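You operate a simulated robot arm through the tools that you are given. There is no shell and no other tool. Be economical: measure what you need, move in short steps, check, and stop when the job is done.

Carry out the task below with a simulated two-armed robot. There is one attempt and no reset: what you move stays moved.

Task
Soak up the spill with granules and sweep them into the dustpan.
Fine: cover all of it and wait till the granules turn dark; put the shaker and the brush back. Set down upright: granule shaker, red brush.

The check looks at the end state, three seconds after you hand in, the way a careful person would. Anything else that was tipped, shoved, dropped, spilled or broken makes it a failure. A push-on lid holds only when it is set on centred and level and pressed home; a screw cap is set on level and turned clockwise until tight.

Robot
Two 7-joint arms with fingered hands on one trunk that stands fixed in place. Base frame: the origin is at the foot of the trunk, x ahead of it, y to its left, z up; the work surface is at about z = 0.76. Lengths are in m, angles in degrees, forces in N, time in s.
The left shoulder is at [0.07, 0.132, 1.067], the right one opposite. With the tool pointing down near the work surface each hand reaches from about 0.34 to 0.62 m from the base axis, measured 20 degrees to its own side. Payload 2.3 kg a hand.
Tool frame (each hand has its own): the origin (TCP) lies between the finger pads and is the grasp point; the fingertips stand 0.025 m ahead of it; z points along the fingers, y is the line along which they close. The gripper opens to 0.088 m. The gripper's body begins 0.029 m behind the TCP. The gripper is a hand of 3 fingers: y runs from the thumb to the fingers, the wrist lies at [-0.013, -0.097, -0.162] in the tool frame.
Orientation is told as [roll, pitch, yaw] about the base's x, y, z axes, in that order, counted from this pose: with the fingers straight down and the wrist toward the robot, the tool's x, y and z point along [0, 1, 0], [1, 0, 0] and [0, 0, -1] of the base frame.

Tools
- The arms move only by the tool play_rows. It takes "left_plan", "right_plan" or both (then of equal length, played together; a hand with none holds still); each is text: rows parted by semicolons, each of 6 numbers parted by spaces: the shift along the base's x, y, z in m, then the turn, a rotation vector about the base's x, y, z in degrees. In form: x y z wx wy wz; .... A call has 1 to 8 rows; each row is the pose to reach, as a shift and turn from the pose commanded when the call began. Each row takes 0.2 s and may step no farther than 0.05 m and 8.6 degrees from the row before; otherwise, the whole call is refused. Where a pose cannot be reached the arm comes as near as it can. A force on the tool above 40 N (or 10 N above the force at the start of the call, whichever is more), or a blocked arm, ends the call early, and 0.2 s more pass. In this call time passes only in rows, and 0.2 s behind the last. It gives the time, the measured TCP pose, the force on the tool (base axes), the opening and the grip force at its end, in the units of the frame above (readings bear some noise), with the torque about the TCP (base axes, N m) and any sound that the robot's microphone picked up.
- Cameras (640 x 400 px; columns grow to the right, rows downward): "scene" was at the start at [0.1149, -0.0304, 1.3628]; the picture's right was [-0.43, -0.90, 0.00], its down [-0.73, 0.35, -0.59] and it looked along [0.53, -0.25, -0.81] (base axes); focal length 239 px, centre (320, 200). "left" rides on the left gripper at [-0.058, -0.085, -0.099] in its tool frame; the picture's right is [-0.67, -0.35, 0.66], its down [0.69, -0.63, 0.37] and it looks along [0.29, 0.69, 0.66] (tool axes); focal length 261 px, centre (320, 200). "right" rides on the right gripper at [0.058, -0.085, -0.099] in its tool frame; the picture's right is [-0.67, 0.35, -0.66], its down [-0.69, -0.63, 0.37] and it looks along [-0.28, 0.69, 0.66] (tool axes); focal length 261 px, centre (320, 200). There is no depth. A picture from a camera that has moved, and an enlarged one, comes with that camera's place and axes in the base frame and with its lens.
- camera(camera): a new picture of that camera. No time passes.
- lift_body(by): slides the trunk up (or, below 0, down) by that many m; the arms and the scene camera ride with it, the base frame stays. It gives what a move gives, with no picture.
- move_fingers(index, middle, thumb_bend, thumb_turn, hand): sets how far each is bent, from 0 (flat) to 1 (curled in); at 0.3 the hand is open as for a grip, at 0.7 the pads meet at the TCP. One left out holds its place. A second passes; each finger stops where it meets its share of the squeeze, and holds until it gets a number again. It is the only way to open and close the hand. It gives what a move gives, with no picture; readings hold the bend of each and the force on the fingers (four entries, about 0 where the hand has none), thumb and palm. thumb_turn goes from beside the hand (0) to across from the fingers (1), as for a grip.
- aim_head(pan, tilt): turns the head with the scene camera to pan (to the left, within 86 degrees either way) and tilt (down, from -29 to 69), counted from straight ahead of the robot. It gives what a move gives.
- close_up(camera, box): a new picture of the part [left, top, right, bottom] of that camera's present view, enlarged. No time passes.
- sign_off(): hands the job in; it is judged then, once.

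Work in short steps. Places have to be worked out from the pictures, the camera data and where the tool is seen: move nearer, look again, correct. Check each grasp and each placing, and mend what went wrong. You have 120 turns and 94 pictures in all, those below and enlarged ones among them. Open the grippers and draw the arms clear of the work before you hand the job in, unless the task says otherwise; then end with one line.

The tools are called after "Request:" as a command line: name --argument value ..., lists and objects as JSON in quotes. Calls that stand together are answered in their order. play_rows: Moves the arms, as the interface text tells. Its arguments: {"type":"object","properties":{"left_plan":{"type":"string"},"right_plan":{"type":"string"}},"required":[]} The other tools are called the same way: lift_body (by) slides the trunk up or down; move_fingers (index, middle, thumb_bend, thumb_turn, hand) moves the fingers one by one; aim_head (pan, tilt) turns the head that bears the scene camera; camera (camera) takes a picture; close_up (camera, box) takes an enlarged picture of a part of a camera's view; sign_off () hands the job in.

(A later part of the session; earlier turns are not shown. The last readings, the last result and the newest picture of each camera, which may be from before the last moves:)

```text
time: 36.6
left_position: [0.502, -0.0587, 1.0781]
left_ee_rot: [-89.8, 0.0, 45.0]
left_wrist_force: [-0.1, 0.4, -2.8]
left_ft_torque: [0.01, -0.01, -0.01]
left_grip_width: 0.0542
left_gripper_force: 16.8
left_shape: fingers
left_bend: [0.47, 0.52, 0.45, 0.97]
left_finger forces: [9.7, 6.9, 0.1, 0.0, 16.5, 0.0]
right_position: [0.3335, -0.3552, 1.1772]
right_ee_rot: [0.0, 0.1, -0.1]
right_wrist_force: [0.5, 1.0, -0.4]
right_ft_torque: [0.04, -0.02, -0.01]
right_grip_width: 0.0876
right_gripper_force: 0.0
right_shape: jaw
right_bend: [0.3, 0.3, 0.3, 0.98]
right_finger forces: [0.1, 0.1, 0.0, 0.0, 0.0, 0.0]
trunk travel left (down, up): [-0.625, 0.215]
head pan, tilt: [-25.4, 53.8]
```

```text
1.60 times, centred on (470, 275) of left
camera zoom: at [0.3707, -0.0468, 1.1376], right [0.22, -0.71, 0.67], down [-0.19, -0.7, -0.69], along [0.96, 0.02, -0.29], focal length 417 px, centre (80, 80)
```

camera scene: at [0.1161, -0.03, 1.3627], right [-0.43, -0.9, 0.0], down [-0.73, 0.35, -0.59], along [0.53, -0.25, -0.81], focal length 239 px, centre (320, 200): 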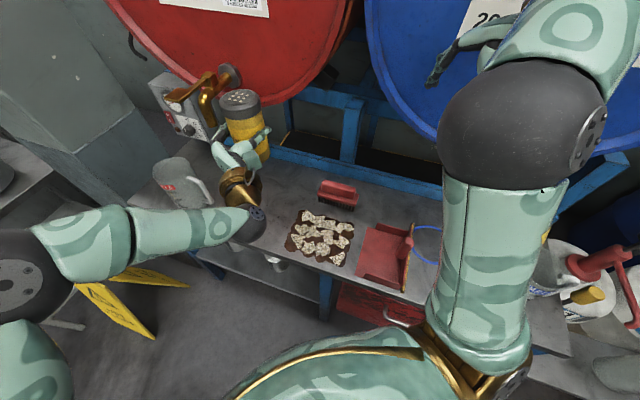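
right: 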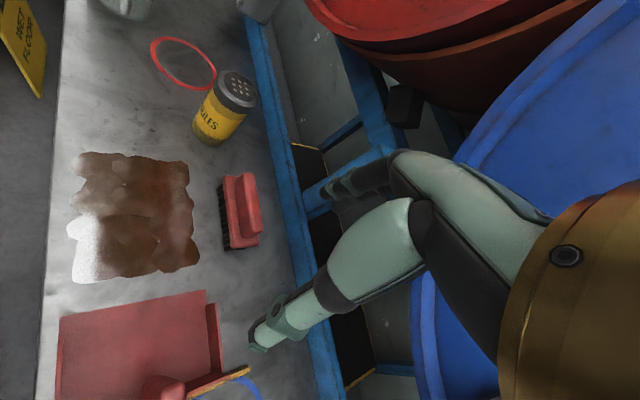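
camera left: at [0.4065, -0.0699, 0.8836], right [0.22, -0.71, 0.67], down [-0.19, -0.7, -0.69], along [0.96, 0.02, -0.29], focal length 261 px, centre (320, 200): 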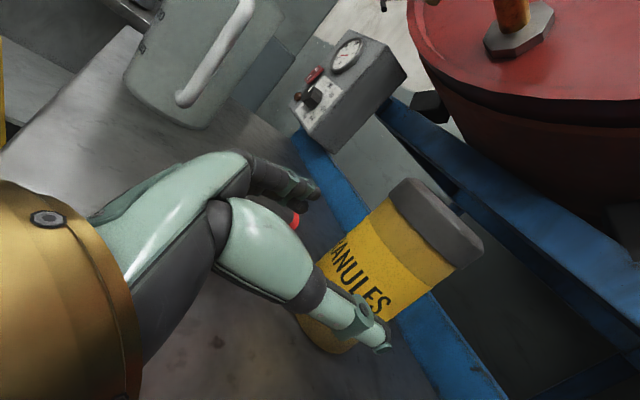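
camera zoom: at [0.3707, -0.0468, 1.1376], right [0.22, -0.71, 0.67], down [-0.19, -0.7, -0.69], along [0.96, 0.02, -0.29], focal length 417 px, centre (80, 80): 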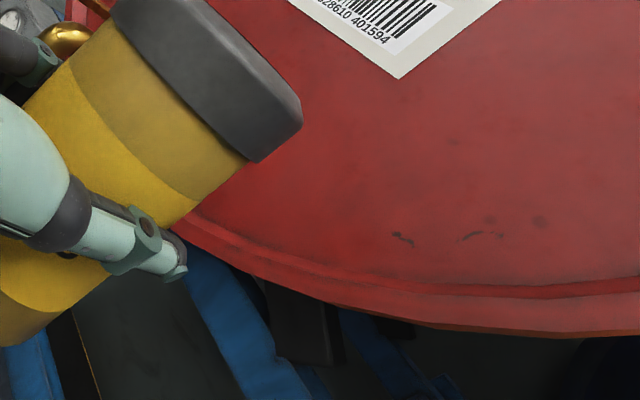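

All 12 cells carry granules, still pale. I lower the trunk toward the put-back pose, letting time pass, and see whether they darken evenly before letting go of the shaker.

Request:
lift_body --by -0.17

Request:
close_up --camera "scene" --box '[260, 150, 380, 246]'

```text
time: 38.6
left_position: [0.5011, -0.0596, 0.909]
left_ee_rot: [-89.9, 0.0, 45.0]
left_wrist_force: [0.4, 0.8, -3.1]
left_ft_torque: [0.01, 0.02, 0.02]
left_grip_width: 0.0547
left_gripper_force: 15.9
left_shape: fingers
left_bend: [0.47, 0.52, 0.45, 0.97]
left_finger forces: [9.7, 6.8, 0.0, 0.1, 16.5, 0.0]
right_position: [0.3325, -0.356, 1.0075]
right_ee_rot: [0.1, 0.1, 0.0]
right_wrist_force: [0.5, 1.0, 0.6]
right_ft_torque: [-0.01, -0.03, -0.02]
right_grip_width: 0.0874
right_gripper_force: 0.0
right_shape: jaw
right_bend: [0.3, 0.3, 0.3, 0.98]
right_finger forces: [0.0, 0.0, 0.0, 0.0, 0.0, 0.1]
trunk travel left (down, up): [-0.455, 0.385]
head pan, tilt: [-25.4, 53.8]
```

```text
4.17 times, centred on (320, 198) of scene
camera zoom: at [0.1156, -0.0306, 1.1927], right [-0.43, -0.9, 0.0], down [-0.73, 0.35, -0.59], along [0.53, -0.25, -0.81], focal length 996 px, centre (320, 208)
```

zoom: 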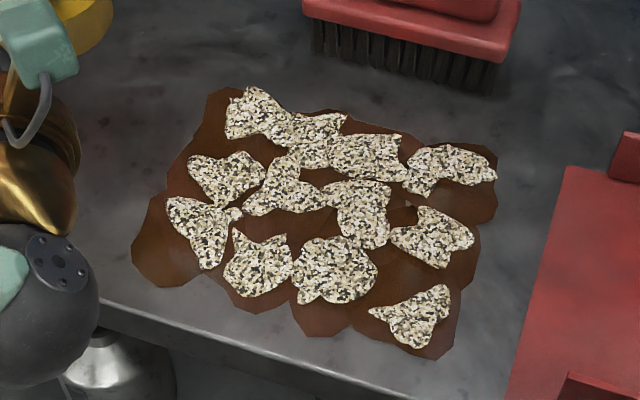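

Not dark yet. I carry on with putting the shaker back at its old place, approaching just above the surface.

Request:
play_rows --left_plan "0.014 -0.01 -0.01 0 0 0; 0.028 -0.02 -0.02 0 0 0; 0.042 -0.03 -0.03 0 0 0; 0.056 -0.041 -0.04 0 0 0; 0.07 -0.051 -0.05 0 0 0; 0.0835 -0.061 -0.06 0 0 0; 0.0835 -0.061 -0.07 0 0 0; 0.0835 -0.061 -0.077 0 0 0"

Request:
camera --camera "scene"

```text
time: 40.4
left_position: [0.5853, -0.1195, 0.8325]
left_ee_rot: [-89.8, 0.1, 44.9]
left_wrist_force: [-0.1, -1.1, -3.7]
left_ft_torque: [0.04, 0.04, 0.03]
left_grip_width: 0.0541
left_gripper_force: 16.9
left_shape: fingers
left_bend: [0.48, 0.52, 0.45, 0.97]
left_finger forces: [9.7, 6.7, 0.0, 0.0, 16.6, 0.1]
right_position: [0.3319, -0.3564, 1.0061]
right_ee_rot: [-0.1, 0.1, 0.1]
right_wrist_force: [1.0, 0.9, -0.3]
right_ft_torque: [0.02, 0.04, 0.01]
right_grip_width: 0.0876
right_gripper_force: 0.0
right_shape: jaw
right_bend: [0.3, 0.3, 0.3, 0.98]
right_finger forces: [0.1, 0.0, 0.0, 0.0, 0.0, 0.0]
trunk travel left (down, up): [-0.455, 0.385]
head pan, tilt: [-25.4, 53.8]
```

```text
65 pictures are left
camera scene: at [0.116, -0.0308, 1.1926], right [-0.43, -0.9, 0.0], down [-0.73, 0.35, -0.59], along [0.53, -0.25, -0.81], focal length 239 px, centre (320, 200)
```

scene: 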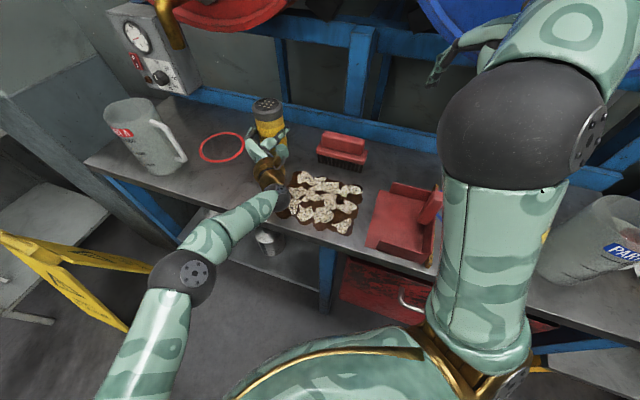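

I lower the last centimetre until there is contact.

Request:
play_rows --left_plan "0 0 -0.003 0 0 0; 0 0 -0.006 0 0 0; 0 0 -0.008 0 0 0"

Request:
close_up --camera "scene" --box '[200, 80, 380, 240]'

```text
time: 41.2
left_position: [0.5846, -0.1185, 0.824]
left_ee_rot: [-90.1, 0.0, 45.0]
left_wrist_force: [0.3, -0.6, -0.9]
left_ft_torque: [0.02, -0.02, 0.0]
left_grip_width: 0.0542
left_gripper_force: 16.4
left_shape: fingers
left_bend: [0.48, 0.52, 0.45, 0.97]
left_finger forces: [9.7, 6.8, 0.0, 0.0, 16.6, 0.1]
right_position: [0.3326, -0.3557, 1.0063]
right_ee_rot: [0.0, 0.0, 0.0]
right_wrist_force: [0.5, 0.5, -0.3]
right_ft_torque: [0.0, -0.03, 0.01]
right_grip_width: 0.0875
right_gripper_force: 0.1
right_shape: jaw
right_bend: [0.3, 0.3, 0.3, 0.98]
right_finger forces: [0.0, 0.1, 0.0, 0.0, 0.1, 0.0]
trunk travel left (down, up): [-0.455, 0.385]
head pan, tilt: [-25.4, 53.8]
```

```text
2.50 times, centred on (290, 160) of scene
camera zoom: at [0.115, -0.0304, 1.1928], right [-0.43, -0.9, 0.0], down [-0.73, 0.35, -0.59], along [0.53, -0.25, -0.81], focal length 598 px, centre (395, 300)
```

zoom: 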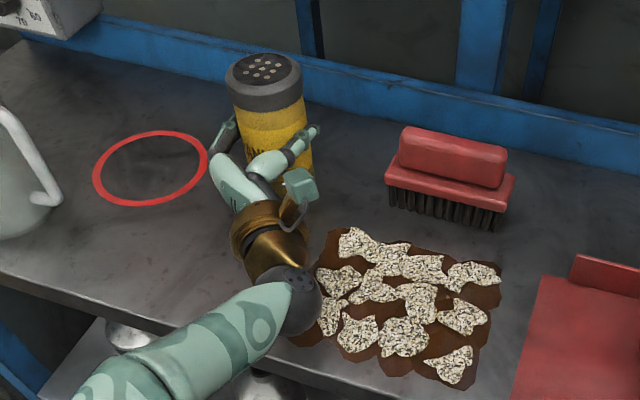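

The shaker's weight rests on the table, standing level. I open the hand evenly.

Request:
play_rows --left_plan "0 0 -0.0015 0 0 0"

Request:
move_fingers --hand "left" --index 0.3 --middle 0.3 --thumb_bend 0.3

Request:
close_up --camera "scene" --box '[200, 80, 380, 240]'

```text
time: 41.6
left_position: [0.5856, -0.1183, 0.8247]
left_ee_rot: [-90.1, 0.0, 45.1]
left_wrist_force: [-0.5, 0.8, 1.6]
left_ft_torque: [0.03, -0.11, 0.02]
left_grip_width: 0.0545
left_gripper_force: 16.6
left_shape: fingers
left_bend: [0.48, 0.52, 0.45, 0.96]
left_finger forces: [9.6, 7.3, 0.0, 0.0, 16.7, 0.1]
right_position: [0.3311, -0.3559, 1.0074]
right_ee_rot: [-0.1, -0.1, 0.1]
right_wrist_force: [0.1, 0.1, 0.0]
right_ft_torque: [0.0, 0.01, -0.01]
right_grip_width: 0.0875
right_gripper_force: 0.0
right_shape: jaw
right_bend: [0.3, 0.3, 0.3, 0.98]
right_finger forces: [0.0, 0.0, 0.0, 0.0, 0.0, 0.0]
trunk travel left (down, up): [-0.455, 0.385]
head pan, tilt: [-25.4, 53.8]
```

```text
time: 42.6
left_position: [0.5844, -0.1186, 0.8237]
left_ee_rot: [-89.9, 0.2, 45.1]
left_wrist_force: [0.6, -0.2, -0.6]
left_ft_torque: [0.03, 0.0, 0.0]
left_grip_width: 0.0847
left_gripper_force: 0.1
left_shape: fingers
left_bend: [0.3, 0.3, 0.3, 0.97]
left_finger forces: [0.0, 0.0, 0.1, 0.0, 0.0, 0.0]
right_position: [0.3323, -0.356, 1.0075]
right_ee_rot: [0.1, 0.0, 0.0]
right_wrist_force: [-0.3, 0.6, 0.8]
right_ft_torque: [0.01, -0.01, -0.05]
right_grip_width: 0.0877
right_gripper_force: 0.0
right_shape: jaw
right_bend: [0.3, 0.3, 0.3, 0.98]
right_finger forces: [0.0, 0.0, 0.0, 0.0, 0.1, 0.0]
trunk travel left (down, up): [-0.455, 0.385]
head pan, tilt: [-25.4, 53.8]
```

```text
2.50 times, centred on (290, 160) of scene
camera zoom: at [0.1149, -0.0305, 1.1928], right [-0.43, -0.9, 0.0], down [-0.73, 0.35, -0.59], along [0.53, -0.25, -0.81], focal length 598 px, centre (395, 300)
```

zoom: 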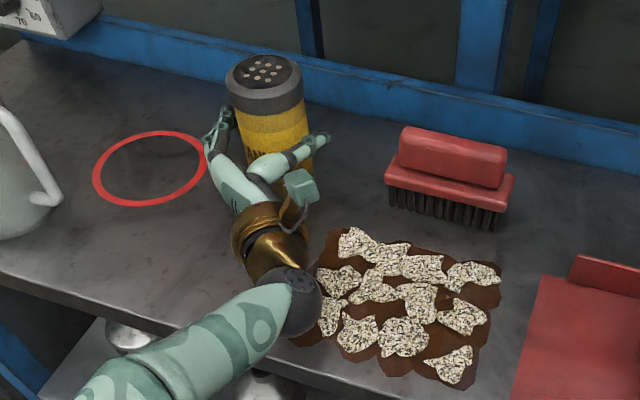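

Released, standing upright. I withdraw straight back along -b, then up.

Request:
play_rows --left_plan "-0.015 0.015 0 0 0 0; -0.03 0.03 0 0 0 0; -0.045 0.045 0 0 0 0; -0.06 0.06 0.005 0 0 0; -0.08 0.08 0.02 0 0 0; -0.1 0.1 0.05 0 0 0; -0.12 0.12 0.09 0 0 0; -0.13 0.14 0.12 0 0 0"

Request:
close_up --camera "scene" --box '[200, 80, 440, 270]'

```text
time: 44.4
left_position: [0.4531, 0.0218, 0.9449]
left_ee_rot: [-90.0, 0.0, 44.9]
left_wrist_force: [-0.3, -0.7, -0.7]
left_ft_torque: [0.01, -0.02, 0.0]
left_grip_width: 0.0843
left_gripper_force: 0.1
left_shape: fingers
left_bend: [0.3, 0.3, 0.3, 0.97]
left_finger forces: [0.0, 0.0, 0.1, 0.1, 0.0, 0.0]
right_position: [0.3318, -0.3547, 1.008]
right_ee_rot: [0.0, 0.0, 0.1]
right_wrist_force: [0.3, -0.3, -0.5]
right_ft_torque: [-0.02, -0.01, 0.01]
right_grip_width: 0.0875
right_gripper_force: 0.0
right_shape: jaw
right_bend: [0.3, 0.3, 0.3, 0.98]
right_finger forces: [0.0, 0.0, 0.0, 0.0, 0.0, 0.0]
trunk travel left (down, up): [-0.455, 0.385]
head pan, tilt: [-25.4, 53.8]
```

```text
2.11 times, centred on (320, 175) of scene
camera zoom: at [0.1142, -0.0297, 1.1929], right [-0.43, -0.9, 0.0], down [-0.73, 0.35, -0.59], along [0.53, -0.25, -0.81], focal length 503 px, centre (320, 253)
```

zoom: 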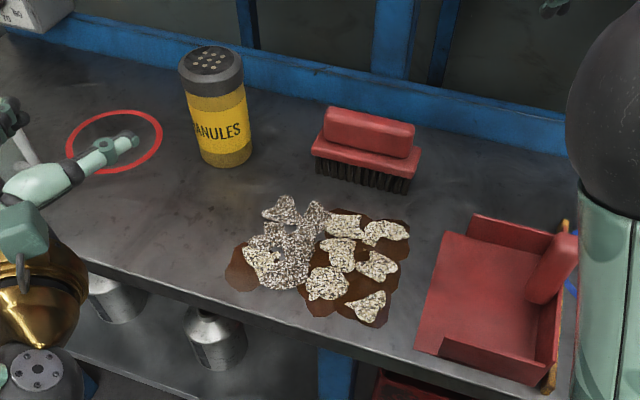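

Absorption is underway: the left cells' liquid is gone and granules are greying. I raise the trunk and begin readying the right hand for the brush, with the left moving clear.

Request:
lift_body --by 0.17

Request:
play_rows --left_plan "-0.01 0.015 0 0 0 0; -0.02 0.03 0 0 0 0; -0.03 0.045 0 0 0 0; -0.04 0.06 0 0 0 0; -0.05 0.075 0 0 0 0; -0.06 0.09 0 0 0 0" --right_plan "0.02 0.012 -0.025 0 0 -7.5; 0.04 0.024 -0.05 0 0 -15; 0.06 0.036 -0.075 0 0 -22.5; 0.08 0.048 -0.1 0 0 -30; 0.1 0.06 -0.13 0 0 -37.5; 0.12 0.075 -0.16 0 0 -45"

Request:
camera --camera "right"

Request:
camera --camera "scene"

```text
time: 46.3
left_position: [0.4547, 0.0209, 1.115]
left_ee_rot: [-89.9, 0.0, 45.1]
left_wrist_force: [-0.2, -0.2, -0.1]
left_ft_torque: [-0.02, 0.0, 0.01]
left_grip_width: 0.0843
left_gripper_force: 0.0
left_shape: fingers
left_bend: [0.3, 0.3, 0.3, 0.97]
left_finger forces: [0.0, 0.0, 0.0, 0.1, 0.0, 0.1]
right_position: [0.3332, -0.3566, 1.1772]
right_ee_rot: [0.1, 0.0, 0.0]
right_wrist_force: [-0.6, -0.6, 0.1]
right_ft_torque: [-0.04, -0.02, 0.0]
right_grip_width: 0.0876
right_gripper_force: 0.0
right_shape: jaw
right_bend: [0.3, 0.3, 0.3, 0.98]
right_finger forces: [0.0, 0.1, 0.0, 0.1, 0.0, 0.0]
trunk travel left (down, up): [-0.625, 0.215]
head pan, tilt: [-25.4, 53.8]
```

```text
time: 47.7
left_position: [0.4271, 0.1046, 1.1244]
left_ee_rot: [-89.9, 0.0, 45.0]
left_wrist_force: [0.3, 0.6, 0.0]
left_ft_torque: [0.0, -0.02, 0.01]
left_grip_width: 0.0846
left_gripper_force: 0.1
left_shape: fingers
left_bend: [0.3, 0.3, 0.3, 0.97]
left_finger forces: [0.0, 0.1, 0.1, 0.1, 0.0, 0.0]
left hand out of reach, approached as far as the arm can: row 4, 5, 6
right_position: [0.4458, -0.3164, 1.0062]
right_ee_rot: [0.9, 0.7, -45.4]
right_wrist_force: [-1.1, -0.9, 0.1]
right_ft_torque: [0.02, 0.02, 0.01]
right_grip_width: 0.0876
right_gripper_force: 0.2
right_shape: jaw
right_bend: [0.3, 0.3, 0.3, 0.98]
right_finger forces: [0.1, 0.0, 0.0, 0.0, 0.0, 0.0]
right hand out of reach, approached as far as the arm can: row 6
trunk travel left (down, up): [-0.625, 0.215]
head pan, tilt: [-25.4, 53.8]
```

```text
61 pictures are left
camera right: at [0.427, -0.2175, 1.1074], right [-0.23, -0.73, 0.64], down [-0.93, -0.03, -0.37], along [0.29, -0.68, -0.67], focal length 261 px, centre (320, 200)
```

right: 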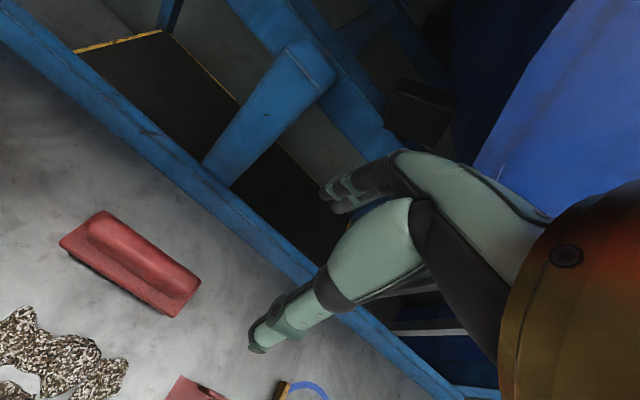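

```text
60 pictures are left
camera scene: at [0.1162, -0.0309, 1.3627], right [-0.43, -0.9, 0.0], down [-0.73, 0.35, -0.59], along [0.53, -0.25, -0.81], focal length 239 px, centre (320, 200)
```

scene: 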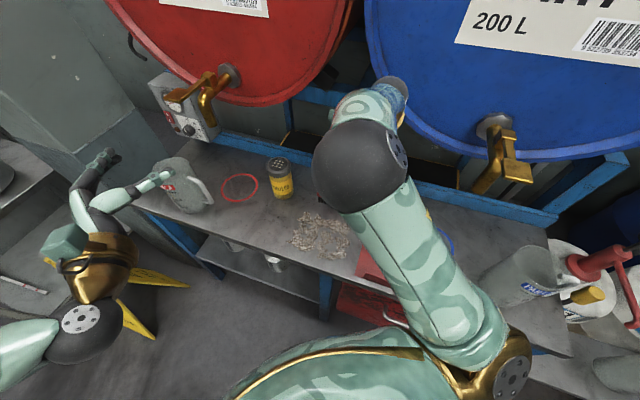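

All the liquid is soaked up. The right hand fell slightly short at this height; I try moving lower and closer to the brush.

Request:
play_rows --right_plan "0.0 0.01 -0.03 0 0 0; 0.01 0.02 -0.06 0 0 0; 0.015 0.03 -0.08 0 0 0; 0.02 0.04 -0.1 0 0 0"

Request:
camera --camera "right"

```text
time: 48.7
left_position: [0.427, 0.1057, 1.1249]
left_ee_rot: [-89.9, 0.1, 45.0]
left_wrist_force: [0.6, 0.4, -0.6]
left_ft_torque: [0.04, 0.0, 0.02]
left_grip_width: 0.0843
left_gripper_force: 0.2
left_shape: fingers
left_bend: [0.3, 0.3, 0.3, 0.97]
left_finger forces: [0.0, 0.0, 0.1, 0.0, 0.1, 0.0]
right_position: [0.4607, -0.2788, 0.9044]
right_ee_rot: [0.0, -0.2, -44.7]
right_wrist_force: [-0.3, 0.1, 1.2]
right_ft_torque: [0.02, -0.02, -0.01]
right_grip_width: 0.0874
right_gripper_force: 0.0
right_shape: jaw
right_bend: [0.3, 0.3, 0.3, 0.98]
right_finger forces: [0.0, 0.1, 0.0, 0.0, 0.0, 0.0]
right hand out of reach, approached as far as the arm can: row 3, 4
trunk travel left (down, up): [-0.625, 0.215]
head pan, tilt: [-25.4, 53.8]
```

```text
59 pictures are left
camera right: at [0.4403, -0.1783, 1.0038], right [-0.22, -0.72, 0.66], down [-0.93, -0.04, -0.37], along [0.29, -0.69, -0.66], focal length 261 px, centre (320, 200)
```

right: 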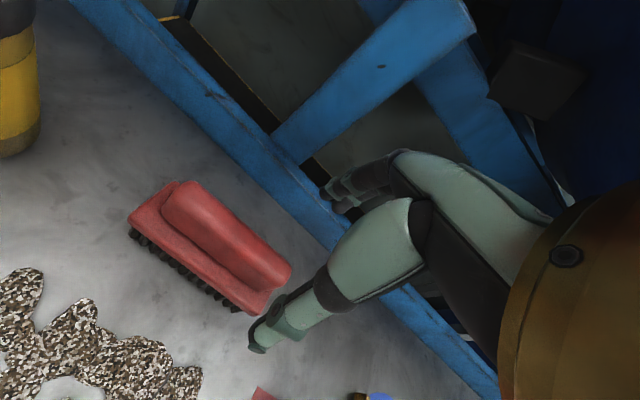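

The brush handle centre computes to about (.49,-.268). I raise the hand a bit and lower the trunk so that this spot becomes reachable.

Request:
play_rows --right_plan "0 0 0.03 0 0 0; 0 0 0.07 0 0 0; 0 0 0.1 0 0 0"

Request:
lift_body --by -0.12

Request:
play_rows --right_plan "0.008 0.001 0 0 0 0; 0.016 0.003 0 0 0 0; 0.025 0.008 0 0 0 0"

```text
time: 49.5
left_position: [0.4247, 0.1047, 1.1241]
left_ee_rot: [-89.9, 0.1, 45.0]
left_wrist_force: [0.6, -0.5, 0.8]
left_ft_torque: [0.03, 0.03, 0.01]
left_grip_width: 0.0843
left_gripper_force: 0.0
left_shape: fingers
left_bend: [0.3, 0.3, 0.3, 0.97]
left_finger forces: [0.0, 0.0, 0.0, 0.0, 0.0, 0.1]
right_position: [0.4496, -0.3109, 0.9916]
right_ee_rot: [0.6, 0.5, -45.2]
right_wrist_force: [0.4, 1.0, -0.3]
right_ft_torque: [0.01, -0.02, -0.01]
right_grip_width: 0.0879
right_gripper_force: 0.0
right_shape: jaw
right_bend: [0.3, 0.3, 0.3, 0.98]
right_finger forces: [0.0, 0.1, 0.0, 0.0, 0.0, 0.1]
right hand out of reach, approached as far as the arm can: row 1, 2, 3
trunk travel left (down, up): [-0.625, 0.215]
head pan, tilt: [-25.4, 53.8]
```

```text
time: 51.0
left_position: [0.4247, 0.1054, 1.0048]
left_ee_rot: [-90.0, 0.2, 45.0]
left_wrist_force: [0.0, 0.7, 0.5]
left_ft_torque: [-0.02, 0.02, -0.02]
left_grip_width: 0.0846
left_gripper_force: 0.0
left_shape: fingers
left_bend: [0.3, 0.3, 0.3, 0.97]
left_finger forces: [0.1, 0.0, 0.0, 0.0, 0.0, 0.1]
right_position: [0.4487, -0.3124, 0.8707]
right_ee_rot: [0.6, 0.4, -45.1]
right_wrist_force: [-0.5, -0.1, 0.2]
right_ft_torque: [-0.03, 0.02, 0.02]
right_grip_width: 0.0877
right_gripper_force: 0.0
right_shape: jaw
right_bend: [0.3, 0.3, 0.3, 0.98]
right_finger forces: [0.1, 0.0, 0.0, 0.0, 0.1, 0.0]
trunk travel left (down, up): [-0.505, 0.335]
head pan, tilt: [-25.4, 53.8]
```

```text
time: 51.8
left_position: [0.4249, 0.1039, 1.0048]
left_ee_rot: [-89.8, 0.1, 45.0]
left_wrist_force: [-0.6, 0.3, 0.7]
left_ft_torque: [0.02, 0.0, -0.05]
left_grip_width: 0.0846
left_gripper_force: 0.0
left_shape: fingers
left_bend: [0.3, 0.3, 0.3, 0.97]
left_finger forces: [0.1, 0.0, 0.1, 0.1, 0.1, 0.0]
right_position: [0.4727, -0.3131, 0.8679]
right_ee_rot: [0.2, 0.0, -44.4]
right_wrist_force: [0.8, 0.8, 0.0]
right_ft_torque: [0.0, -0.04, 0.02]
right_grip_width: 0.0878
right_gripper_force: 0.0
right_shape: jaw
right_bend: [0.3, 0.3, 0.3, 0.98]
right_finger forces: [0.1, 0.1, 0.1, 0.1, 0.1, 0.0]
right hand out of reach, approached as far as the arm can: row 2, 3
trunk travel left (down, up): [-0.505, 0.335]
head pan, tilt: [-25.4, 53.8]
```

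Wrong direction: the reach improves as the hand sits lower relative to the shoulder. I raise the trunk above nominal and then descend.

Request:
lift_body --by 0.24

Request:
play_rows --right_plan "0 0.005 -0.04 0 0 0; 0.0 0.01 -0.08 0 0 0; 0.005 0.02 -0.11 0 0 0; 0.01 0.03 -0.14 0 0 0; 0.015 0.04 -0.17 0 0 0; 0.017 0.045 -0.2 0 0 0"

Request:
camera --camera "right"

```text
time: 54.3
left_position: [0.4285, 0.1144, 1.2422]
left_ee_rot: [-90.2, 0.6, 45.0]
left_wrist_force: [-0.4, -0.2, 0.0]
left_ft_torque: [-0.02, 0.02, 0.0]
left_grip_width: 0.0845
left_gripper_force: 0.1
left_shape: fingers
left_bend: [0.3, 0.3, 0.3, 0.97]
left_finger forces: [0.1, 0.0, 0.0, 0.1, 0.0, 0.1]
right_position: [0.4732, -0.303, 1.1082]
right_ee_rot: [-0.1, 0.1, -44.4]
right_wrist_force: [-0.2, 25.2, -16.3]
right_ft_torque: [0.07, 0.4, 0.71]
right_grip_width: 0.0841
right_gripper_force: 0.0
right_shape: jaw
right_bend: [0.3, 0.44, 0.3, 0.98]
right_finger forces: [0.0, 29.0, 0.0, 0.1, 0.1, 0.0]
trunk travel left (down, up): [-0.745, 0.095]
head pan, tilt: [-25.4, 53.8]
```

```text
time: 55.7
left_position: [0.4262, 0.1058, 1.2446]
left_ee_rot: [-89.9, 0.2, 45.0]
left_wrist_force: [0.2, -0.8, -0.2]
left_ft_torque: [0.02, 0.0, 0.01]
left_grip_width: 0.0843
left_gripper_force: 0.1
left_shape: fingers
left_bend: [0.3, 0.3, 0.3, 0.97]
left_finger forces: [0.0, 0.0, 0.1, 0.0, 0.1, 0.1]
right_position: [0.4895, -0.2662, 0.9093]
right_ee_rot: [0.3, 0.0, -44.5]
right_wrist_force: [-0.2, 0.0, -0.6]
right_ft_torque: [-0.02, -0.02, -0.03]
right_grip_width: 0.0878
right_gripper_force: 0.0
right_shape: jaw
right_bend: [0.3, 0.3, 0.3, 0.98]
right_finger forces: [0.1, 0.1, 0.0, 0.0, 0.0, 0.1]
trunk travel left (down, up): [-0.745, 0.095]
head pan, tilt: [-25.4, 53.8]
```

```text
58 pictures are left
camera right: at [0.4688, -0.1666, 1.0085], right [-0.22, -0.73, 0.65], down [-0.93, -0.05, -0.37], along [0.3, -0.69, -0.66], focal length 261 px, centre (320, 200)
```

right: 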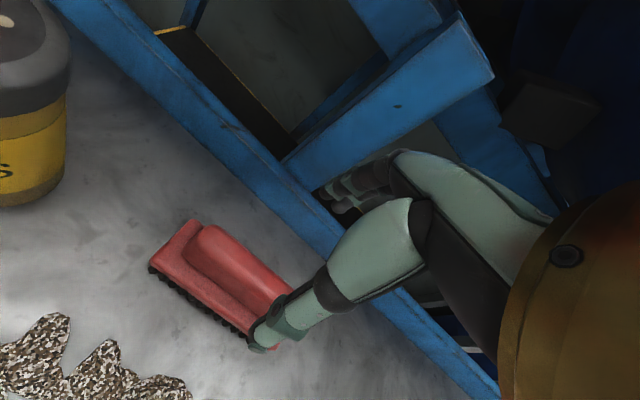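

A finger pressed against something behind (the drum or frame) during the lift; that contact is gone now. I check that nothing was moved and where the hand stands over the brush.

Request:
camera --camera "scene"

Request:
close_up --camera "right" --box '[120, 180, 380, 380]'

```text
57 pictures are left
camera scene: at [0.1154, -0.0293, 1.4828], right [-0.43, -0.9, 0.0], down [-0.73, 0.35, -0.59], along [0.53, -0.25, -0.81], focal length 239 px, centre (320, 200)
```

scene: 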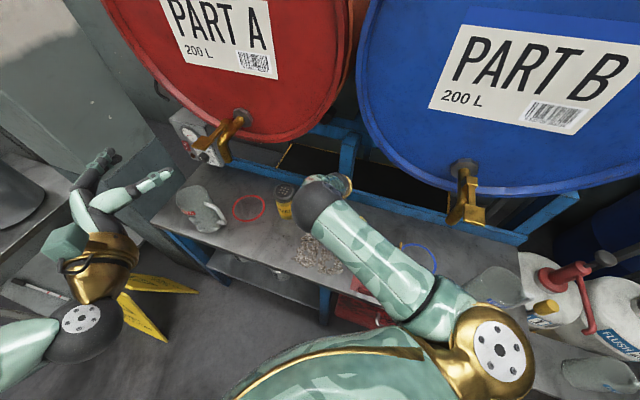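

```text
2.00 times, centred on (250, 280) of right
camera zoom: at [0.4688, -0.1666, 1.0085], right [-0.22, -0.73, 0.65], down [-0.93, -0.05, -0.37], along [0.3, -0.69, -0.66], focal length 521 px, centre (460, 40)
```

zoom: 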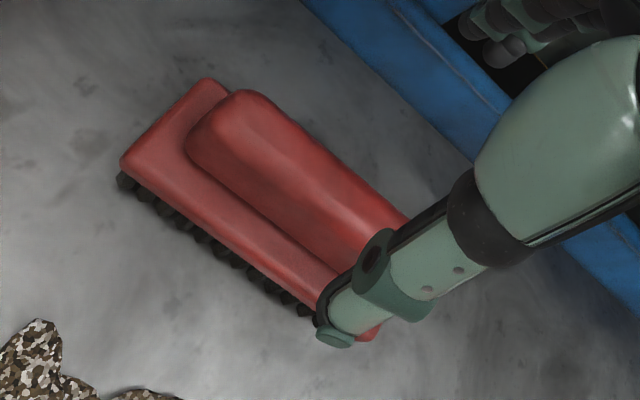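

Nothing looks displaced. Brush centre is about (.483,-.266), plate top z≈.80, handle top ≈.84. I descend with the fingers straddling the handle, stopping at .86 to look.

Request:
play_rows --right_plan "-0.006 0 -0.02 0 0 0; -0.006 0 -0.04 0 0 0; -0.006 0 -0.05 0 0 0"

Request:
close_up --camera "right" --box '[120, 180, 420, 400]'

```text
time: 56.5
left_position: [0.4259, 0.1037, 1.2446]
left_ee_rot: [-89.9, 0.0, 45.0]
left_wrist_force: [-0.4, -0.2, -1.0]
left_ft_torque: [-0.01, 0.0, 0.01]
left_grip_width: 0.0843
left_gripper_force: 0.0
left_shape: fingers
left_bend: [0.3, 0.3, 0.3, 0.97]
left_finger forces: [0.0, 0.0, 0.1, 0.0, 0.1, 0.0]
right_position: [0.483, -0.2674, 0.8597]
right_ee_rot: [0.2, 0.1, -44.5]
right_wrist_force: [0.2, 0.2, 0.0]
right_ft_torque: [0.02, 0.0, -0.03]
right_grip_width: 0.0879
right_gripper_force: 0.0
right_shape: jaw
right_bend: [0.3, 0.3, 0.3, 0.98]
right_finger forces: [0.0, 0.0, 0.0, 0.0, 0.1, 0.1]
trunk travel left (down, up): [-0.745, 0.095]
head pan, tilt: [-25.4, 53.8]
```

```text
1.82 times, centred on (270, 290) of right
camera zoom: at [0.4629, -0.1673, 0.9592], right [-0.22, -0.73, 0.65], down [-0.93, -0.05, -0.37], along [0.3, -0.69, -0.66], focal length 474 px, centre (411, 36)
```

zoom: 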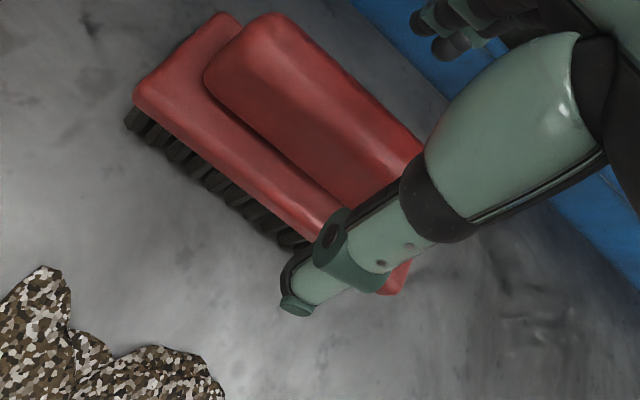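

Alignment is good: thumb in front of the plate, fingers behind. I descend the last 3 cm and close.

Request:
play_rows --right_plan "0.002 0.002 -0.01 0 0 0; 0.002 0.002 -0.02 0 0 0; 0.002 0.002 -0.03 0 0 0"

Request:
move_fingers --hand "right" --index 0.65 --middle 0.65 --thumb_bend 0.65

Request:
close_up --camera "right" --box '[120, 180, 420, 400]'

```text
time: 57.3
left_position: [0.4255, 0.1038, 1.2444]
left_ee_rot: [-89.9, 0.1, 45.0]
left_wrist_force: [0.6, -1.1, -1.6]
left_ft_torque: [-0.01, -0.01, 0.02]
left_grip_width: 0.0845
left_gripper_force: 0.0
left_shape: fingers
left_bend: [0.3, 0.3, 0.3, 0.97]
left_finger forces: [0.1, 0.0, 0.0, 0.0, 0.0, 0.0]
right_position: [0.4854, -0.2662, 0.8285]
right_ee_rot: [0.3, 0.0, -44.4]
right_wrist_force: [-0.9, 0.9, 0.5]
right_ft_torque: [-0.01, -0.01, 0.03]
right_grip_width: 0.0878
right_gripper_force: 0.1
right_shape: jaw
right_bend: [0.3, 0.3, 0.3, 0.98]
right_finger forces: [0.0, 0.1, 0.0, 0.0, 0.1, 0.0]
trunk travel left (down, up): [-0.745, 0.095]
head pan, tilt: [-25.4, 53.8]
```

```text
time: 58.3
left_position: [0.424, 0.1055, 1.2458]
left_ee_rot: [-90.0, 0.0, 45.1]
left_wrist_force: [0.1, -0.2, 0.5]
left_ft_torque: [0.01, 0.01, -0.01]
left_grip_width: 0.0843
left_gripper_force: 0.2
left_shape: fingers
left_bend: [0.3, 0.3, 0.3, 0.97]
left_finger forces: [0.0, 0.0, 0.1, 0.1, 0.0, 0.0]
right_position: [0.4853, -0.2656, 0.8299]
right_ee_rot: [0.4, -0.1, -44.5]
right_wrist_force: [2.0, -2.8, 11.4]
right_ft_torque: [0.01, -0.01, 0.01]
right_grip_width: 0.0285
right_gripper_force: 10.8
right_shape: fingers
right_bend: [0.58, 0.6, 0.57, 0.97]
right_finger forces: [6.0, 5.2, 0.0, 0.0, 10.1, 0.0]
trunk travel left (down, up): [-0.745, 0.095]
head pan, tilt: [-25.4, 53.8]
```

```text
1.82 times, centred on (270, 290) of right
camera zoom: at [0.4634, -0.1654, 0.9295], right [-0.23, -0.72, 0.65], down [-0.93, -0.05, -0.37], along [0.3, -0.69, -0.66], focal length 474 px, centre (411, 36)
```

zoom: 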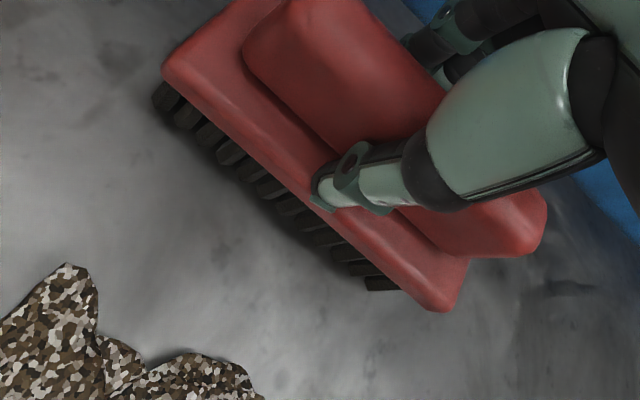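

The handle is gripped at its middle. I tighten and lift a little.

Request:
move_fingers --hand "right" --index 0.8 --middle 0.8 --thumb_bend 0.8

Request:
play_rows --right_plan "0 0 0.01 0 0 0; -0.005 0.005 0.025 0 0 0; -0.015 0.015 0.045 0 0 0; -0.03 0.03 0.07 0 0 0"

Request:
camera --camera "right"

```text
time: 59.3
left_position: [0.4243, 0.105, 1.2447]
left_ee_rot: [-90.0, 0.0, 44.9]
left_wrist_force: [-1.0, 0.9, 0.6]
left_ft_torque: [-0.02, 0.02, 0.01]
left_grip_width: 0.0843
left_gripper_force: 0.1
left_shape: fingers
left_bend: [0.3, 0.3, 0.3, 0.97]
left_finger forces: [0.0, 0.0, 0.0, 0.1, 0.0, 0.0]
right_position: [0.4851, -0.2652, 0.8287]
right_ee_rot: [0.4, -0.1, -44.6]
right_wrist_force: [2.6, -3.5, 10.6]
right_ft_torque: [0.07, 0.02, -0.04]
right_grip_width: 0.0246
right_gripper_force: 23.4
right_shape: fingers
right_bend: [0.72, 0.62, 0.56, 0.96]
right_finger forces: [13.7, 11.0, 0.0, 0.0, 22.0, 0.1]
trunk travel left (down, up): [-0.745, 0.095]
head pan, tilt: [-25.4, 53.8]
```

```text
time: 60.3
left_position: [0.4251, 0.1033, 1.2447]
left_ee_rot: [-89.9, 0.2, 45.2]
left_wrist_force: [0.9, -0.2, -0.2]
left_ft_torque: [0.0, -0.01, -0.03]
left_grip_width: 0.0844
left_gripper_force: 0.0
left_shape: fingers
left_bend: [0.3, 0.3, 0.3, 0.97]
left_finger forces: [0.1, 0.0, 0.0, 0.0, 0.1, 0.0]
right_position: [0.4657, -0.2432, 0.8853]
right_ee_rot: [1.0, 0.0, -44.2]
right_wrist_force: [0.4, 1.2, -0.8]
right_ft_torque: [-0.02, -0.02, 0.03]
right_grip_width: 0.0246
right_gripper_force: 18.4
right_shape: fingers
right_bend: [0.72, 0.63, 0.55, 0.96]
right_finger forces: [7.7, 8.8, 0.0, 0.1, 20.1, 0.1]
right hand out of reach, approached as far as the arm can: row 4
trunk travel left (down, up): [-0.745, 0.095]
head pan, tilt: [-25.4, 53.8]
```

```text
53 pictures are left
camera right: at [0.4434, -0.1439, 0.9859], right [-0.22, -0.73, 0.64], down [-0.93, -0.05, -0.38], along [0.31, -0.68, -0.67], focal length 261 px, centre (320, 200)
```

right: 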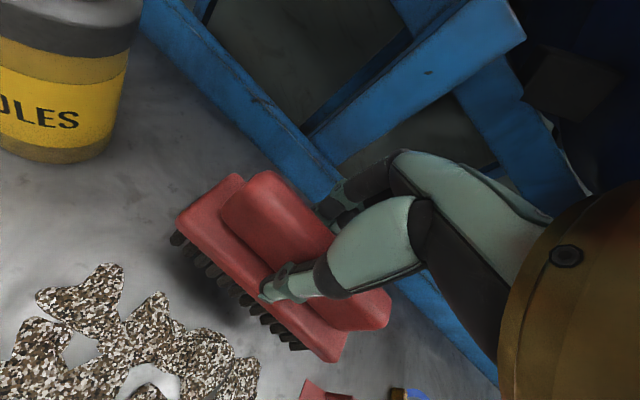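

The brush is held level and clear. I rotate it 90° about the vertical above the spill so that its length lies across the sweep.

Request:
play_rows --right_plan "-0.005 0.01 0.01 0 0 8.4; -0.01 0.02 0.02 0 0 16.8; -0.015 0.03 0.03 0 0 25.2; -0.02 0.04 0.04 0 0 33.6; -0.025 0.05 0.045 0 0 42; -0.03 0.06 0.045 0 0 50.4; -0.03 0.07 0.045 0 0 58.8; -0.03 0.075 0.045 0 0 67.2"

Request:
play_rows --right_plan "0.01 0.02 0 0 0 7.5; 0.02 0.04 0 0 0 15; 0.03 0.06 0 0 0 22.2; 0.04 0.09 0 0 0 22.2"

Request:
camera --camera "scene"

Request:
camera --camera "right"

```text
time: 62.1
left_position: [0.4264, 0.1046, 1.2444]
left_ee_rot: [-89.9, 0.1, 45.0]
left_wrist_force: [0.1, 0.7, 0.2]
left_ft_torque: [-0.02, 0.04, 0.01]
left_grip_width: 0.0844
left_gripper_force: 0.0
left_shape: fingers
left_bend: [0.3, 0.3, 0.3, 0.97]
left_finger forces: [0.0, 0.1, 0.0, 0.0, 0.0, 0.1]
right_position: [0.4345, -0.1677, 0.9307]
right_ee_rot: [0.4, 0.0, 22.9]
right_wrist_force: [-0.2, -0.4, -1.3]
right_ft_torque: [-0.01, -0.03, -0.01]
right_grip_width: 0.0146
right_gripper_force: 12.5
right_shape: fingers
right_bend: [0.73, 0.73, 0.59, 0.95]
right_finger forces: [7.7, 5.0, 0.1, 0.1, 12.7, 0.1]
trunk travel left (down, up): [-0.745, 0.095]
head pan, tilt: [-25.4, 53.8]
```

```text
time: 63.1
left_position: [0.4259, 0.1072, 1.244]
left_ee_rot: [-90.0, 0.2, 45.1]
left_wrist_force: [0.4, 0.8, -0.6]
left_ft_torque: [-0.03, -0.01, -0.02]
left_grip_width: 0.0845
left_gripper_force: 0.1
left_shape: fingers
left_bend: [0.3, 0.3, 0.3, 0.97]
left_finger forces: [0.0, 0.0, 0.0, 0.1, 0.1, 0.0]
right_position: [0.4747, -0.0746, 0.9294]
right_ee_rot: [0.3, 0.2, 45.0]
right_wrist_force: [-0.4, 0.3, -1.8]
right_ft_torque: [-0.02, -0.04, 0.02]
right_grip_width: 0.0148
right_gripper_force: 13.2
right_shape: fingers
right_bend: [0.73, 0.73, 0.59, 0.95]
right_finger forces: [7.7, 5.1, 0.1, 0.0, 12.8, 0.0]
trunk travel left (down, up): [-0.745, 0.095]
head pan, tilt: [-25.4, 53.8]
```

```text
52 pictures are left
camera scene: at [0.116, -0.0275, 1.4828], right [-0.43, -0.9, 0.0], down [-0.73, 0.35, -0.59], along [0.53, -0.25, -0.81], focal length 239 px, centre (320, 200)
```

scene: 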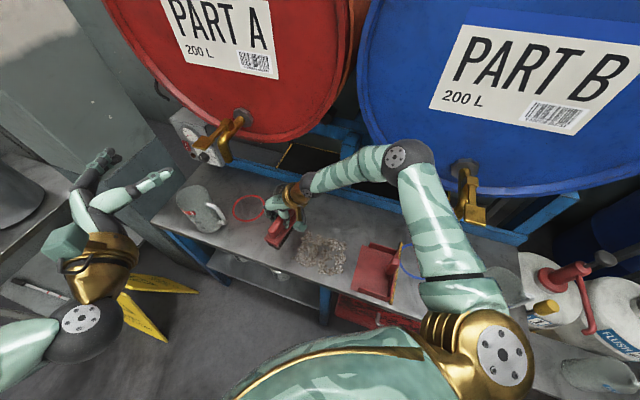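

```text
51 pictures are left
camera right: at [0.3744, -0.0953, 1.0302], right [0.72, -0.23, 0.65], down [0.04, -0.93, -0.37], along [0.69, 0.29, -0.66], focal length 261 px, centre (320, 200)
```

right: 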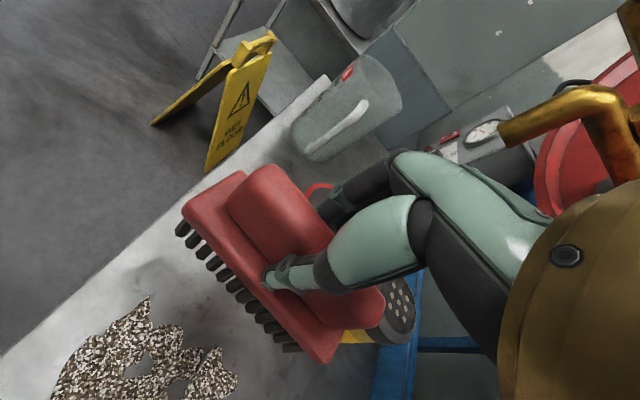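

The reported width shrank, so I check the grip closely before going on.

Request:
close_up --camera "right" --box '[160, 140, 460, 380]'

Request:
close_up --camera "scene" --box '[230, 170, 430, 310]'

```text
1.67 times, centred on (310, 260) of right
camera zoom: at [0.3744, -0.0953, 1.0302], right [0.72, -0.23, 0.65], down [0.04, -0.93, -0.37], along [0.69, 0.29, -0.66], focal length 434 px, centre (337, 100)
```

zoom: 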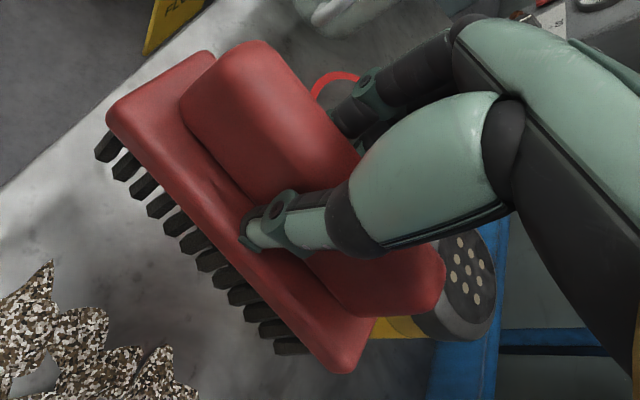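

```text
2.86 times, centred on (330, 240) of scene
camera zoom: at [0.116, -0.0275, 1.4828], right [-0.43, -0.9, 0.0], down [-0.73, 0.35, -0.59], along [0.53, -0.25, -0.81], focal length 683 px, centre (291, 86)
```

zoom: 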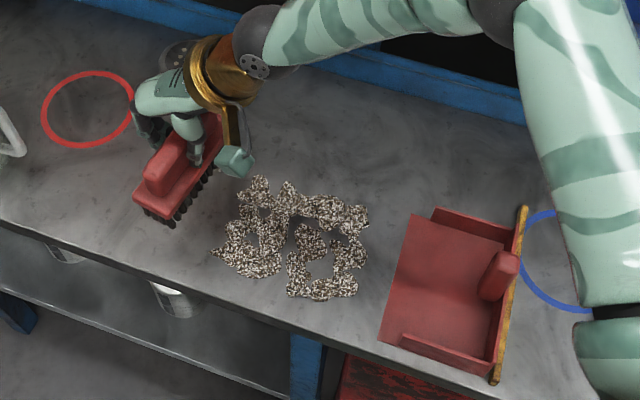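

The grip is sound, and the granules are uniformly dark-grey with no liquid left. Granules span b≈.34–.452, and the pan mouth spans .317–.469 at a≈.045. I lower the brush behind the granules at b≈.3945.

Request:
play_rows --right_plan "0.0065 -0.0026 -0.02 0 0 0; 0.0065 -0.0026 -0.045 0 0 0; 0.0065 -0.0026 -0.07 0 0 0; 0.0065 -0.0026 -0.085 0 0 0; 0.0065 -0.0026 -0.092 0 0 0; 0.0065 -0.0026 -0.096 0 0 0"

Request:
close_up --camera "scene" --box '[230, 170, 430, 310]'

Request:
camera --camera "right"

```text
time: 64.5
left_position: [0.4262, 0.1051, 1.2436]
left_ee_rot: [-90.0, 0.1, 44.9]
left_wrist_force: [0.4, 0.8, -0.4]
left_ft_torque: [-0.01, 0.01, 0.02]
left_grip_width: 0.0844
left_gripper_force: 0.0
left_shape: fingers
left_bend: [0.3, 0.3, 0.3, 0.97]
left_finger forces: [0.0, 0.0, 0.1, 0.0, 0.1, 0.0]
right_position: [0.4817, -0.0821, 0.835]
right_ee_rot: [0.4, 0.1, 45.0]
right_wrist_force: [-0.6, 0.6, -1.8]
right_ft_torque: [-0.01, -0.04, -0.02]
right_grip_width: 0.0146
right_gripper_force: 12.2
right_shape: fingers
right_bend: [0.73, 0.73, 0.59, 0.95]
right_finger forces: [7.6, 5.0, 0.0, 0.1, 12.7, 0.0]
trunk travel left (down, up): [-0.745, 0.095]
head pan, tilt: [-25.4, 53.8]
```

```text
2.86 times, centred on (330, 240) of scene
camera zoom: at [0.1154, -0.0304, 1.4827], right [-0.43, -0.9, 0.0], down [-0.73, 0.35, -0.59], along [0.53, -0.25, -0.81], focal length 683 px, centre (291, 86)
```

zoom: 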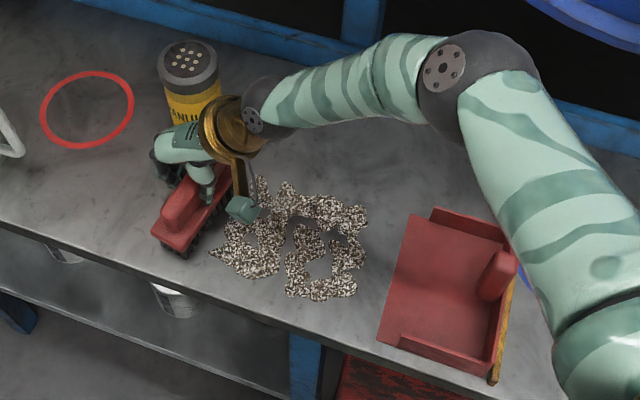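

```text
47 pictures are left
camera right: at [0.3803, -0.1011, 0.9342], right [0.72, -0.23, 0.65], down [0.04, -0.93, -0.37], along [0.69, 0.29, -0.66], focal length 261 px, centre (320, 200)
```

right: 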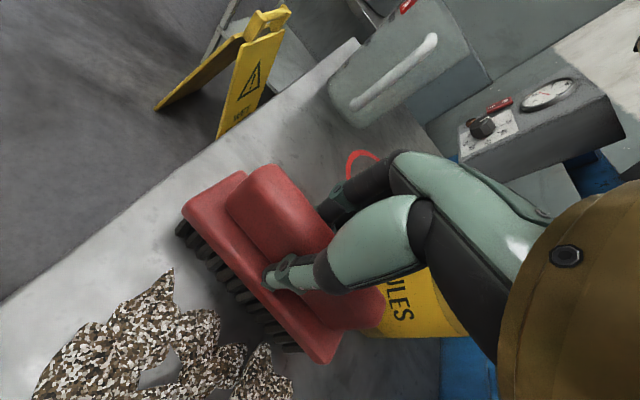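

The brush sits squarely behind the granules. I lower the last few mm and sweep slowly toward the pan in short steps.

Request:
play_rows --right_plan "0 0 -0.002 0 0 0; 0 0 -0.004 0 0 0; -0.0141 -0.0141 -0.004 0 0 0; -0.0283 -0.0283 -0.004 0 0 0; -0.0424 -0.0424 -0.004 0 0 0; -0.0566 -0.0566 -0.004 0 0 0; -0.0707 -0.0707 -0.004 0 0 0; -0.0849 -0.0849 -0.004 0 0 0"

Request:
close_up --camera "scene" --box '[230, 170, 430, 310]'

Request:
camera --camera "right"

```text
time: 66.3
left_position: [0.4245, 0.1044, 1.2448]
left_ee_rot: [-89.9, 0.0, 45.0]
left_wrist_force: [-0.4, 0.2, 0.3]
left_ft_torque: [0.01, -0.01, 0.0]
left_grip_width: 0.0842
left_gripper_force: 0.1
left_shape: fingers
left_bend: [0.3, 0.3, 0.3, 0.97]
left_finger forces: [0.1, 0.0, 0.0, 0.0, 0.0, 0.0]
right_position: [0.3958, -0.1662, 0.832]
right_ee_rot: [0.4, 0.1, 44.9]
right_wrist_force: [0.6, 0.7, 1.3]
right_ft_torque: [0.04, 0.0, 0.0]
right_grip_width: 0.0147
right_gripper_force: 13.4
right_shape: fingers
right_bend: [0.73, 0.74, 0.59, 0.95]
right_finger forces: [8.5, 5.2, 0.0, 0.1, 12.8, 0.0]
trunk travel left (down, up): [-0.745, 0.095]
head pan, tilt: [-25.4, 53.8]
```

```text
2.86 times, centred on (330, 240) of scene
camera zoom: at [0.1141, -0.0305, 1.4828], right [-0.43, -0.9, 0.0], down [-0.73, 0.35, -0.59], along [0.53, -0.25, -0.81], focal length 683 px, centre (291, 86)
```

zoom: 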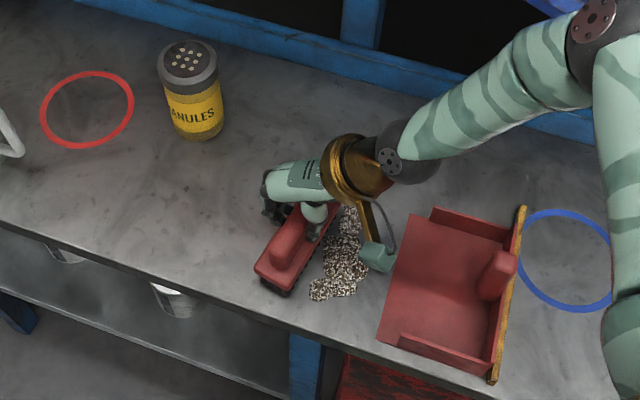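

```text
45 pictures are left
camera right: at [0.2942, -0.1852, 0.9319], right [0.72, -0.23, 0.65], down [0.04, -0.93, -0.37], along [0.69, 0.29, -0.66], focal length 261 px, centre (320, 200)
```

right: 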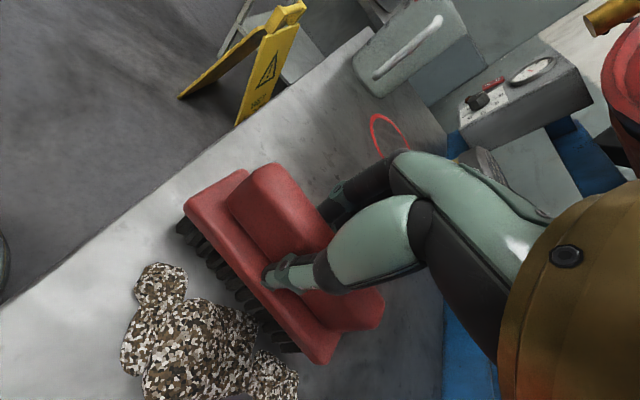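

The sweep works; all the granules are ahead of the brush and inside the pan's mouth width. I continue to just short of the lip.

Request:
play_rows --right_plan "-0.0141 -0.0141 0 0 0 0; -0.0283 -0.0283 0 0 0 0; -0.0424 -0.0424 0 0 0 0; -0.0566 -0.0566 0 0 0 0"

Request:
close_up --camera "scene" --box '[230, 170, 430, 310]'

Request:
camera --camera "right"

```text
time: 67.3
left_position: [0.427, 0.1076, 1.2429]
left_ee_rot: [-90.0, 0.2, 45.1]
left_wrist_force: [-0.7, -0.4, -0.5]
left_ft_torque: [-0.05, -0.01, -0.05]
left_grip_width: 0.0845
left_gripper_force: 0.0
left_shape: fingers
left_bend: [0.3, 0.3, 0.3, 0.97]
left_finger forces: [0.1, 0.0, 0.0, 0.0, 0.1, 0.0]
right_position: [0.3399, -0.2203, 0.832]
right_ee_rot: [0.3, 0.1, 44.9]
right_wrist_force: [1.2, 0.5, 3.5]
right_ft_torque: [0.04, 0.02, -0.01]
right_grip_width: 0.0146
right_gripper_force: 13.6
right_shape: fingers
right_bend: [0.73, 0.74, 0.59, 0.95]
right_finger forces: [8.5, 6.0, 0.0, 0.0, 12.9, 0.0]
trunk travel left (down, up): [-0.745, 0.095]
head pan, tilt: [-25.4, 53.8]
```

```text
2.86 times, centred on (330, 240) of scene
camera zoom: at [0.1159, -0.0279, 1.4828], right [-0.43, -0.9, 0.0], down [-0.73, 0.35, -0.59], along [0.53, -0.25, -0.81], focal length 683 px, centre (291, 86)
```

zoom: 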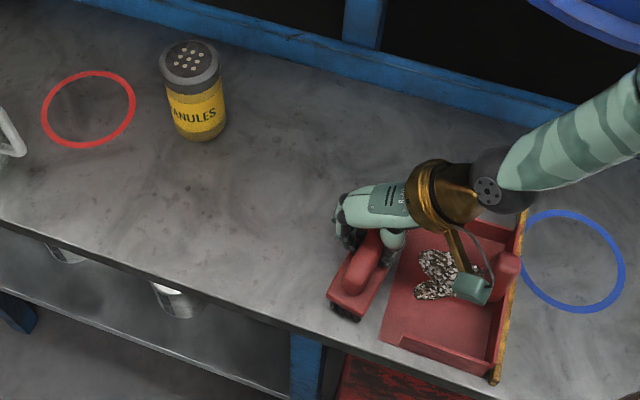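

```text
43 pictures are left
camera right: at [0.2395, -0.2391, 0.9317], right [0.72, -0.23, 0.65], down [0.04, -0.93, -0.37], along [0.69, 0.29, -0.66], focal length 261 px, centre (320, 200)
```

right: 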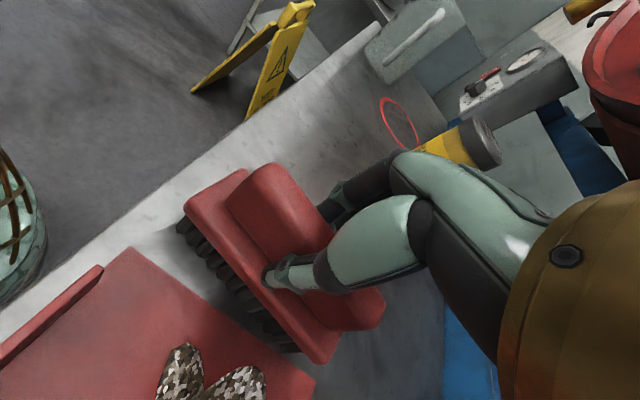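

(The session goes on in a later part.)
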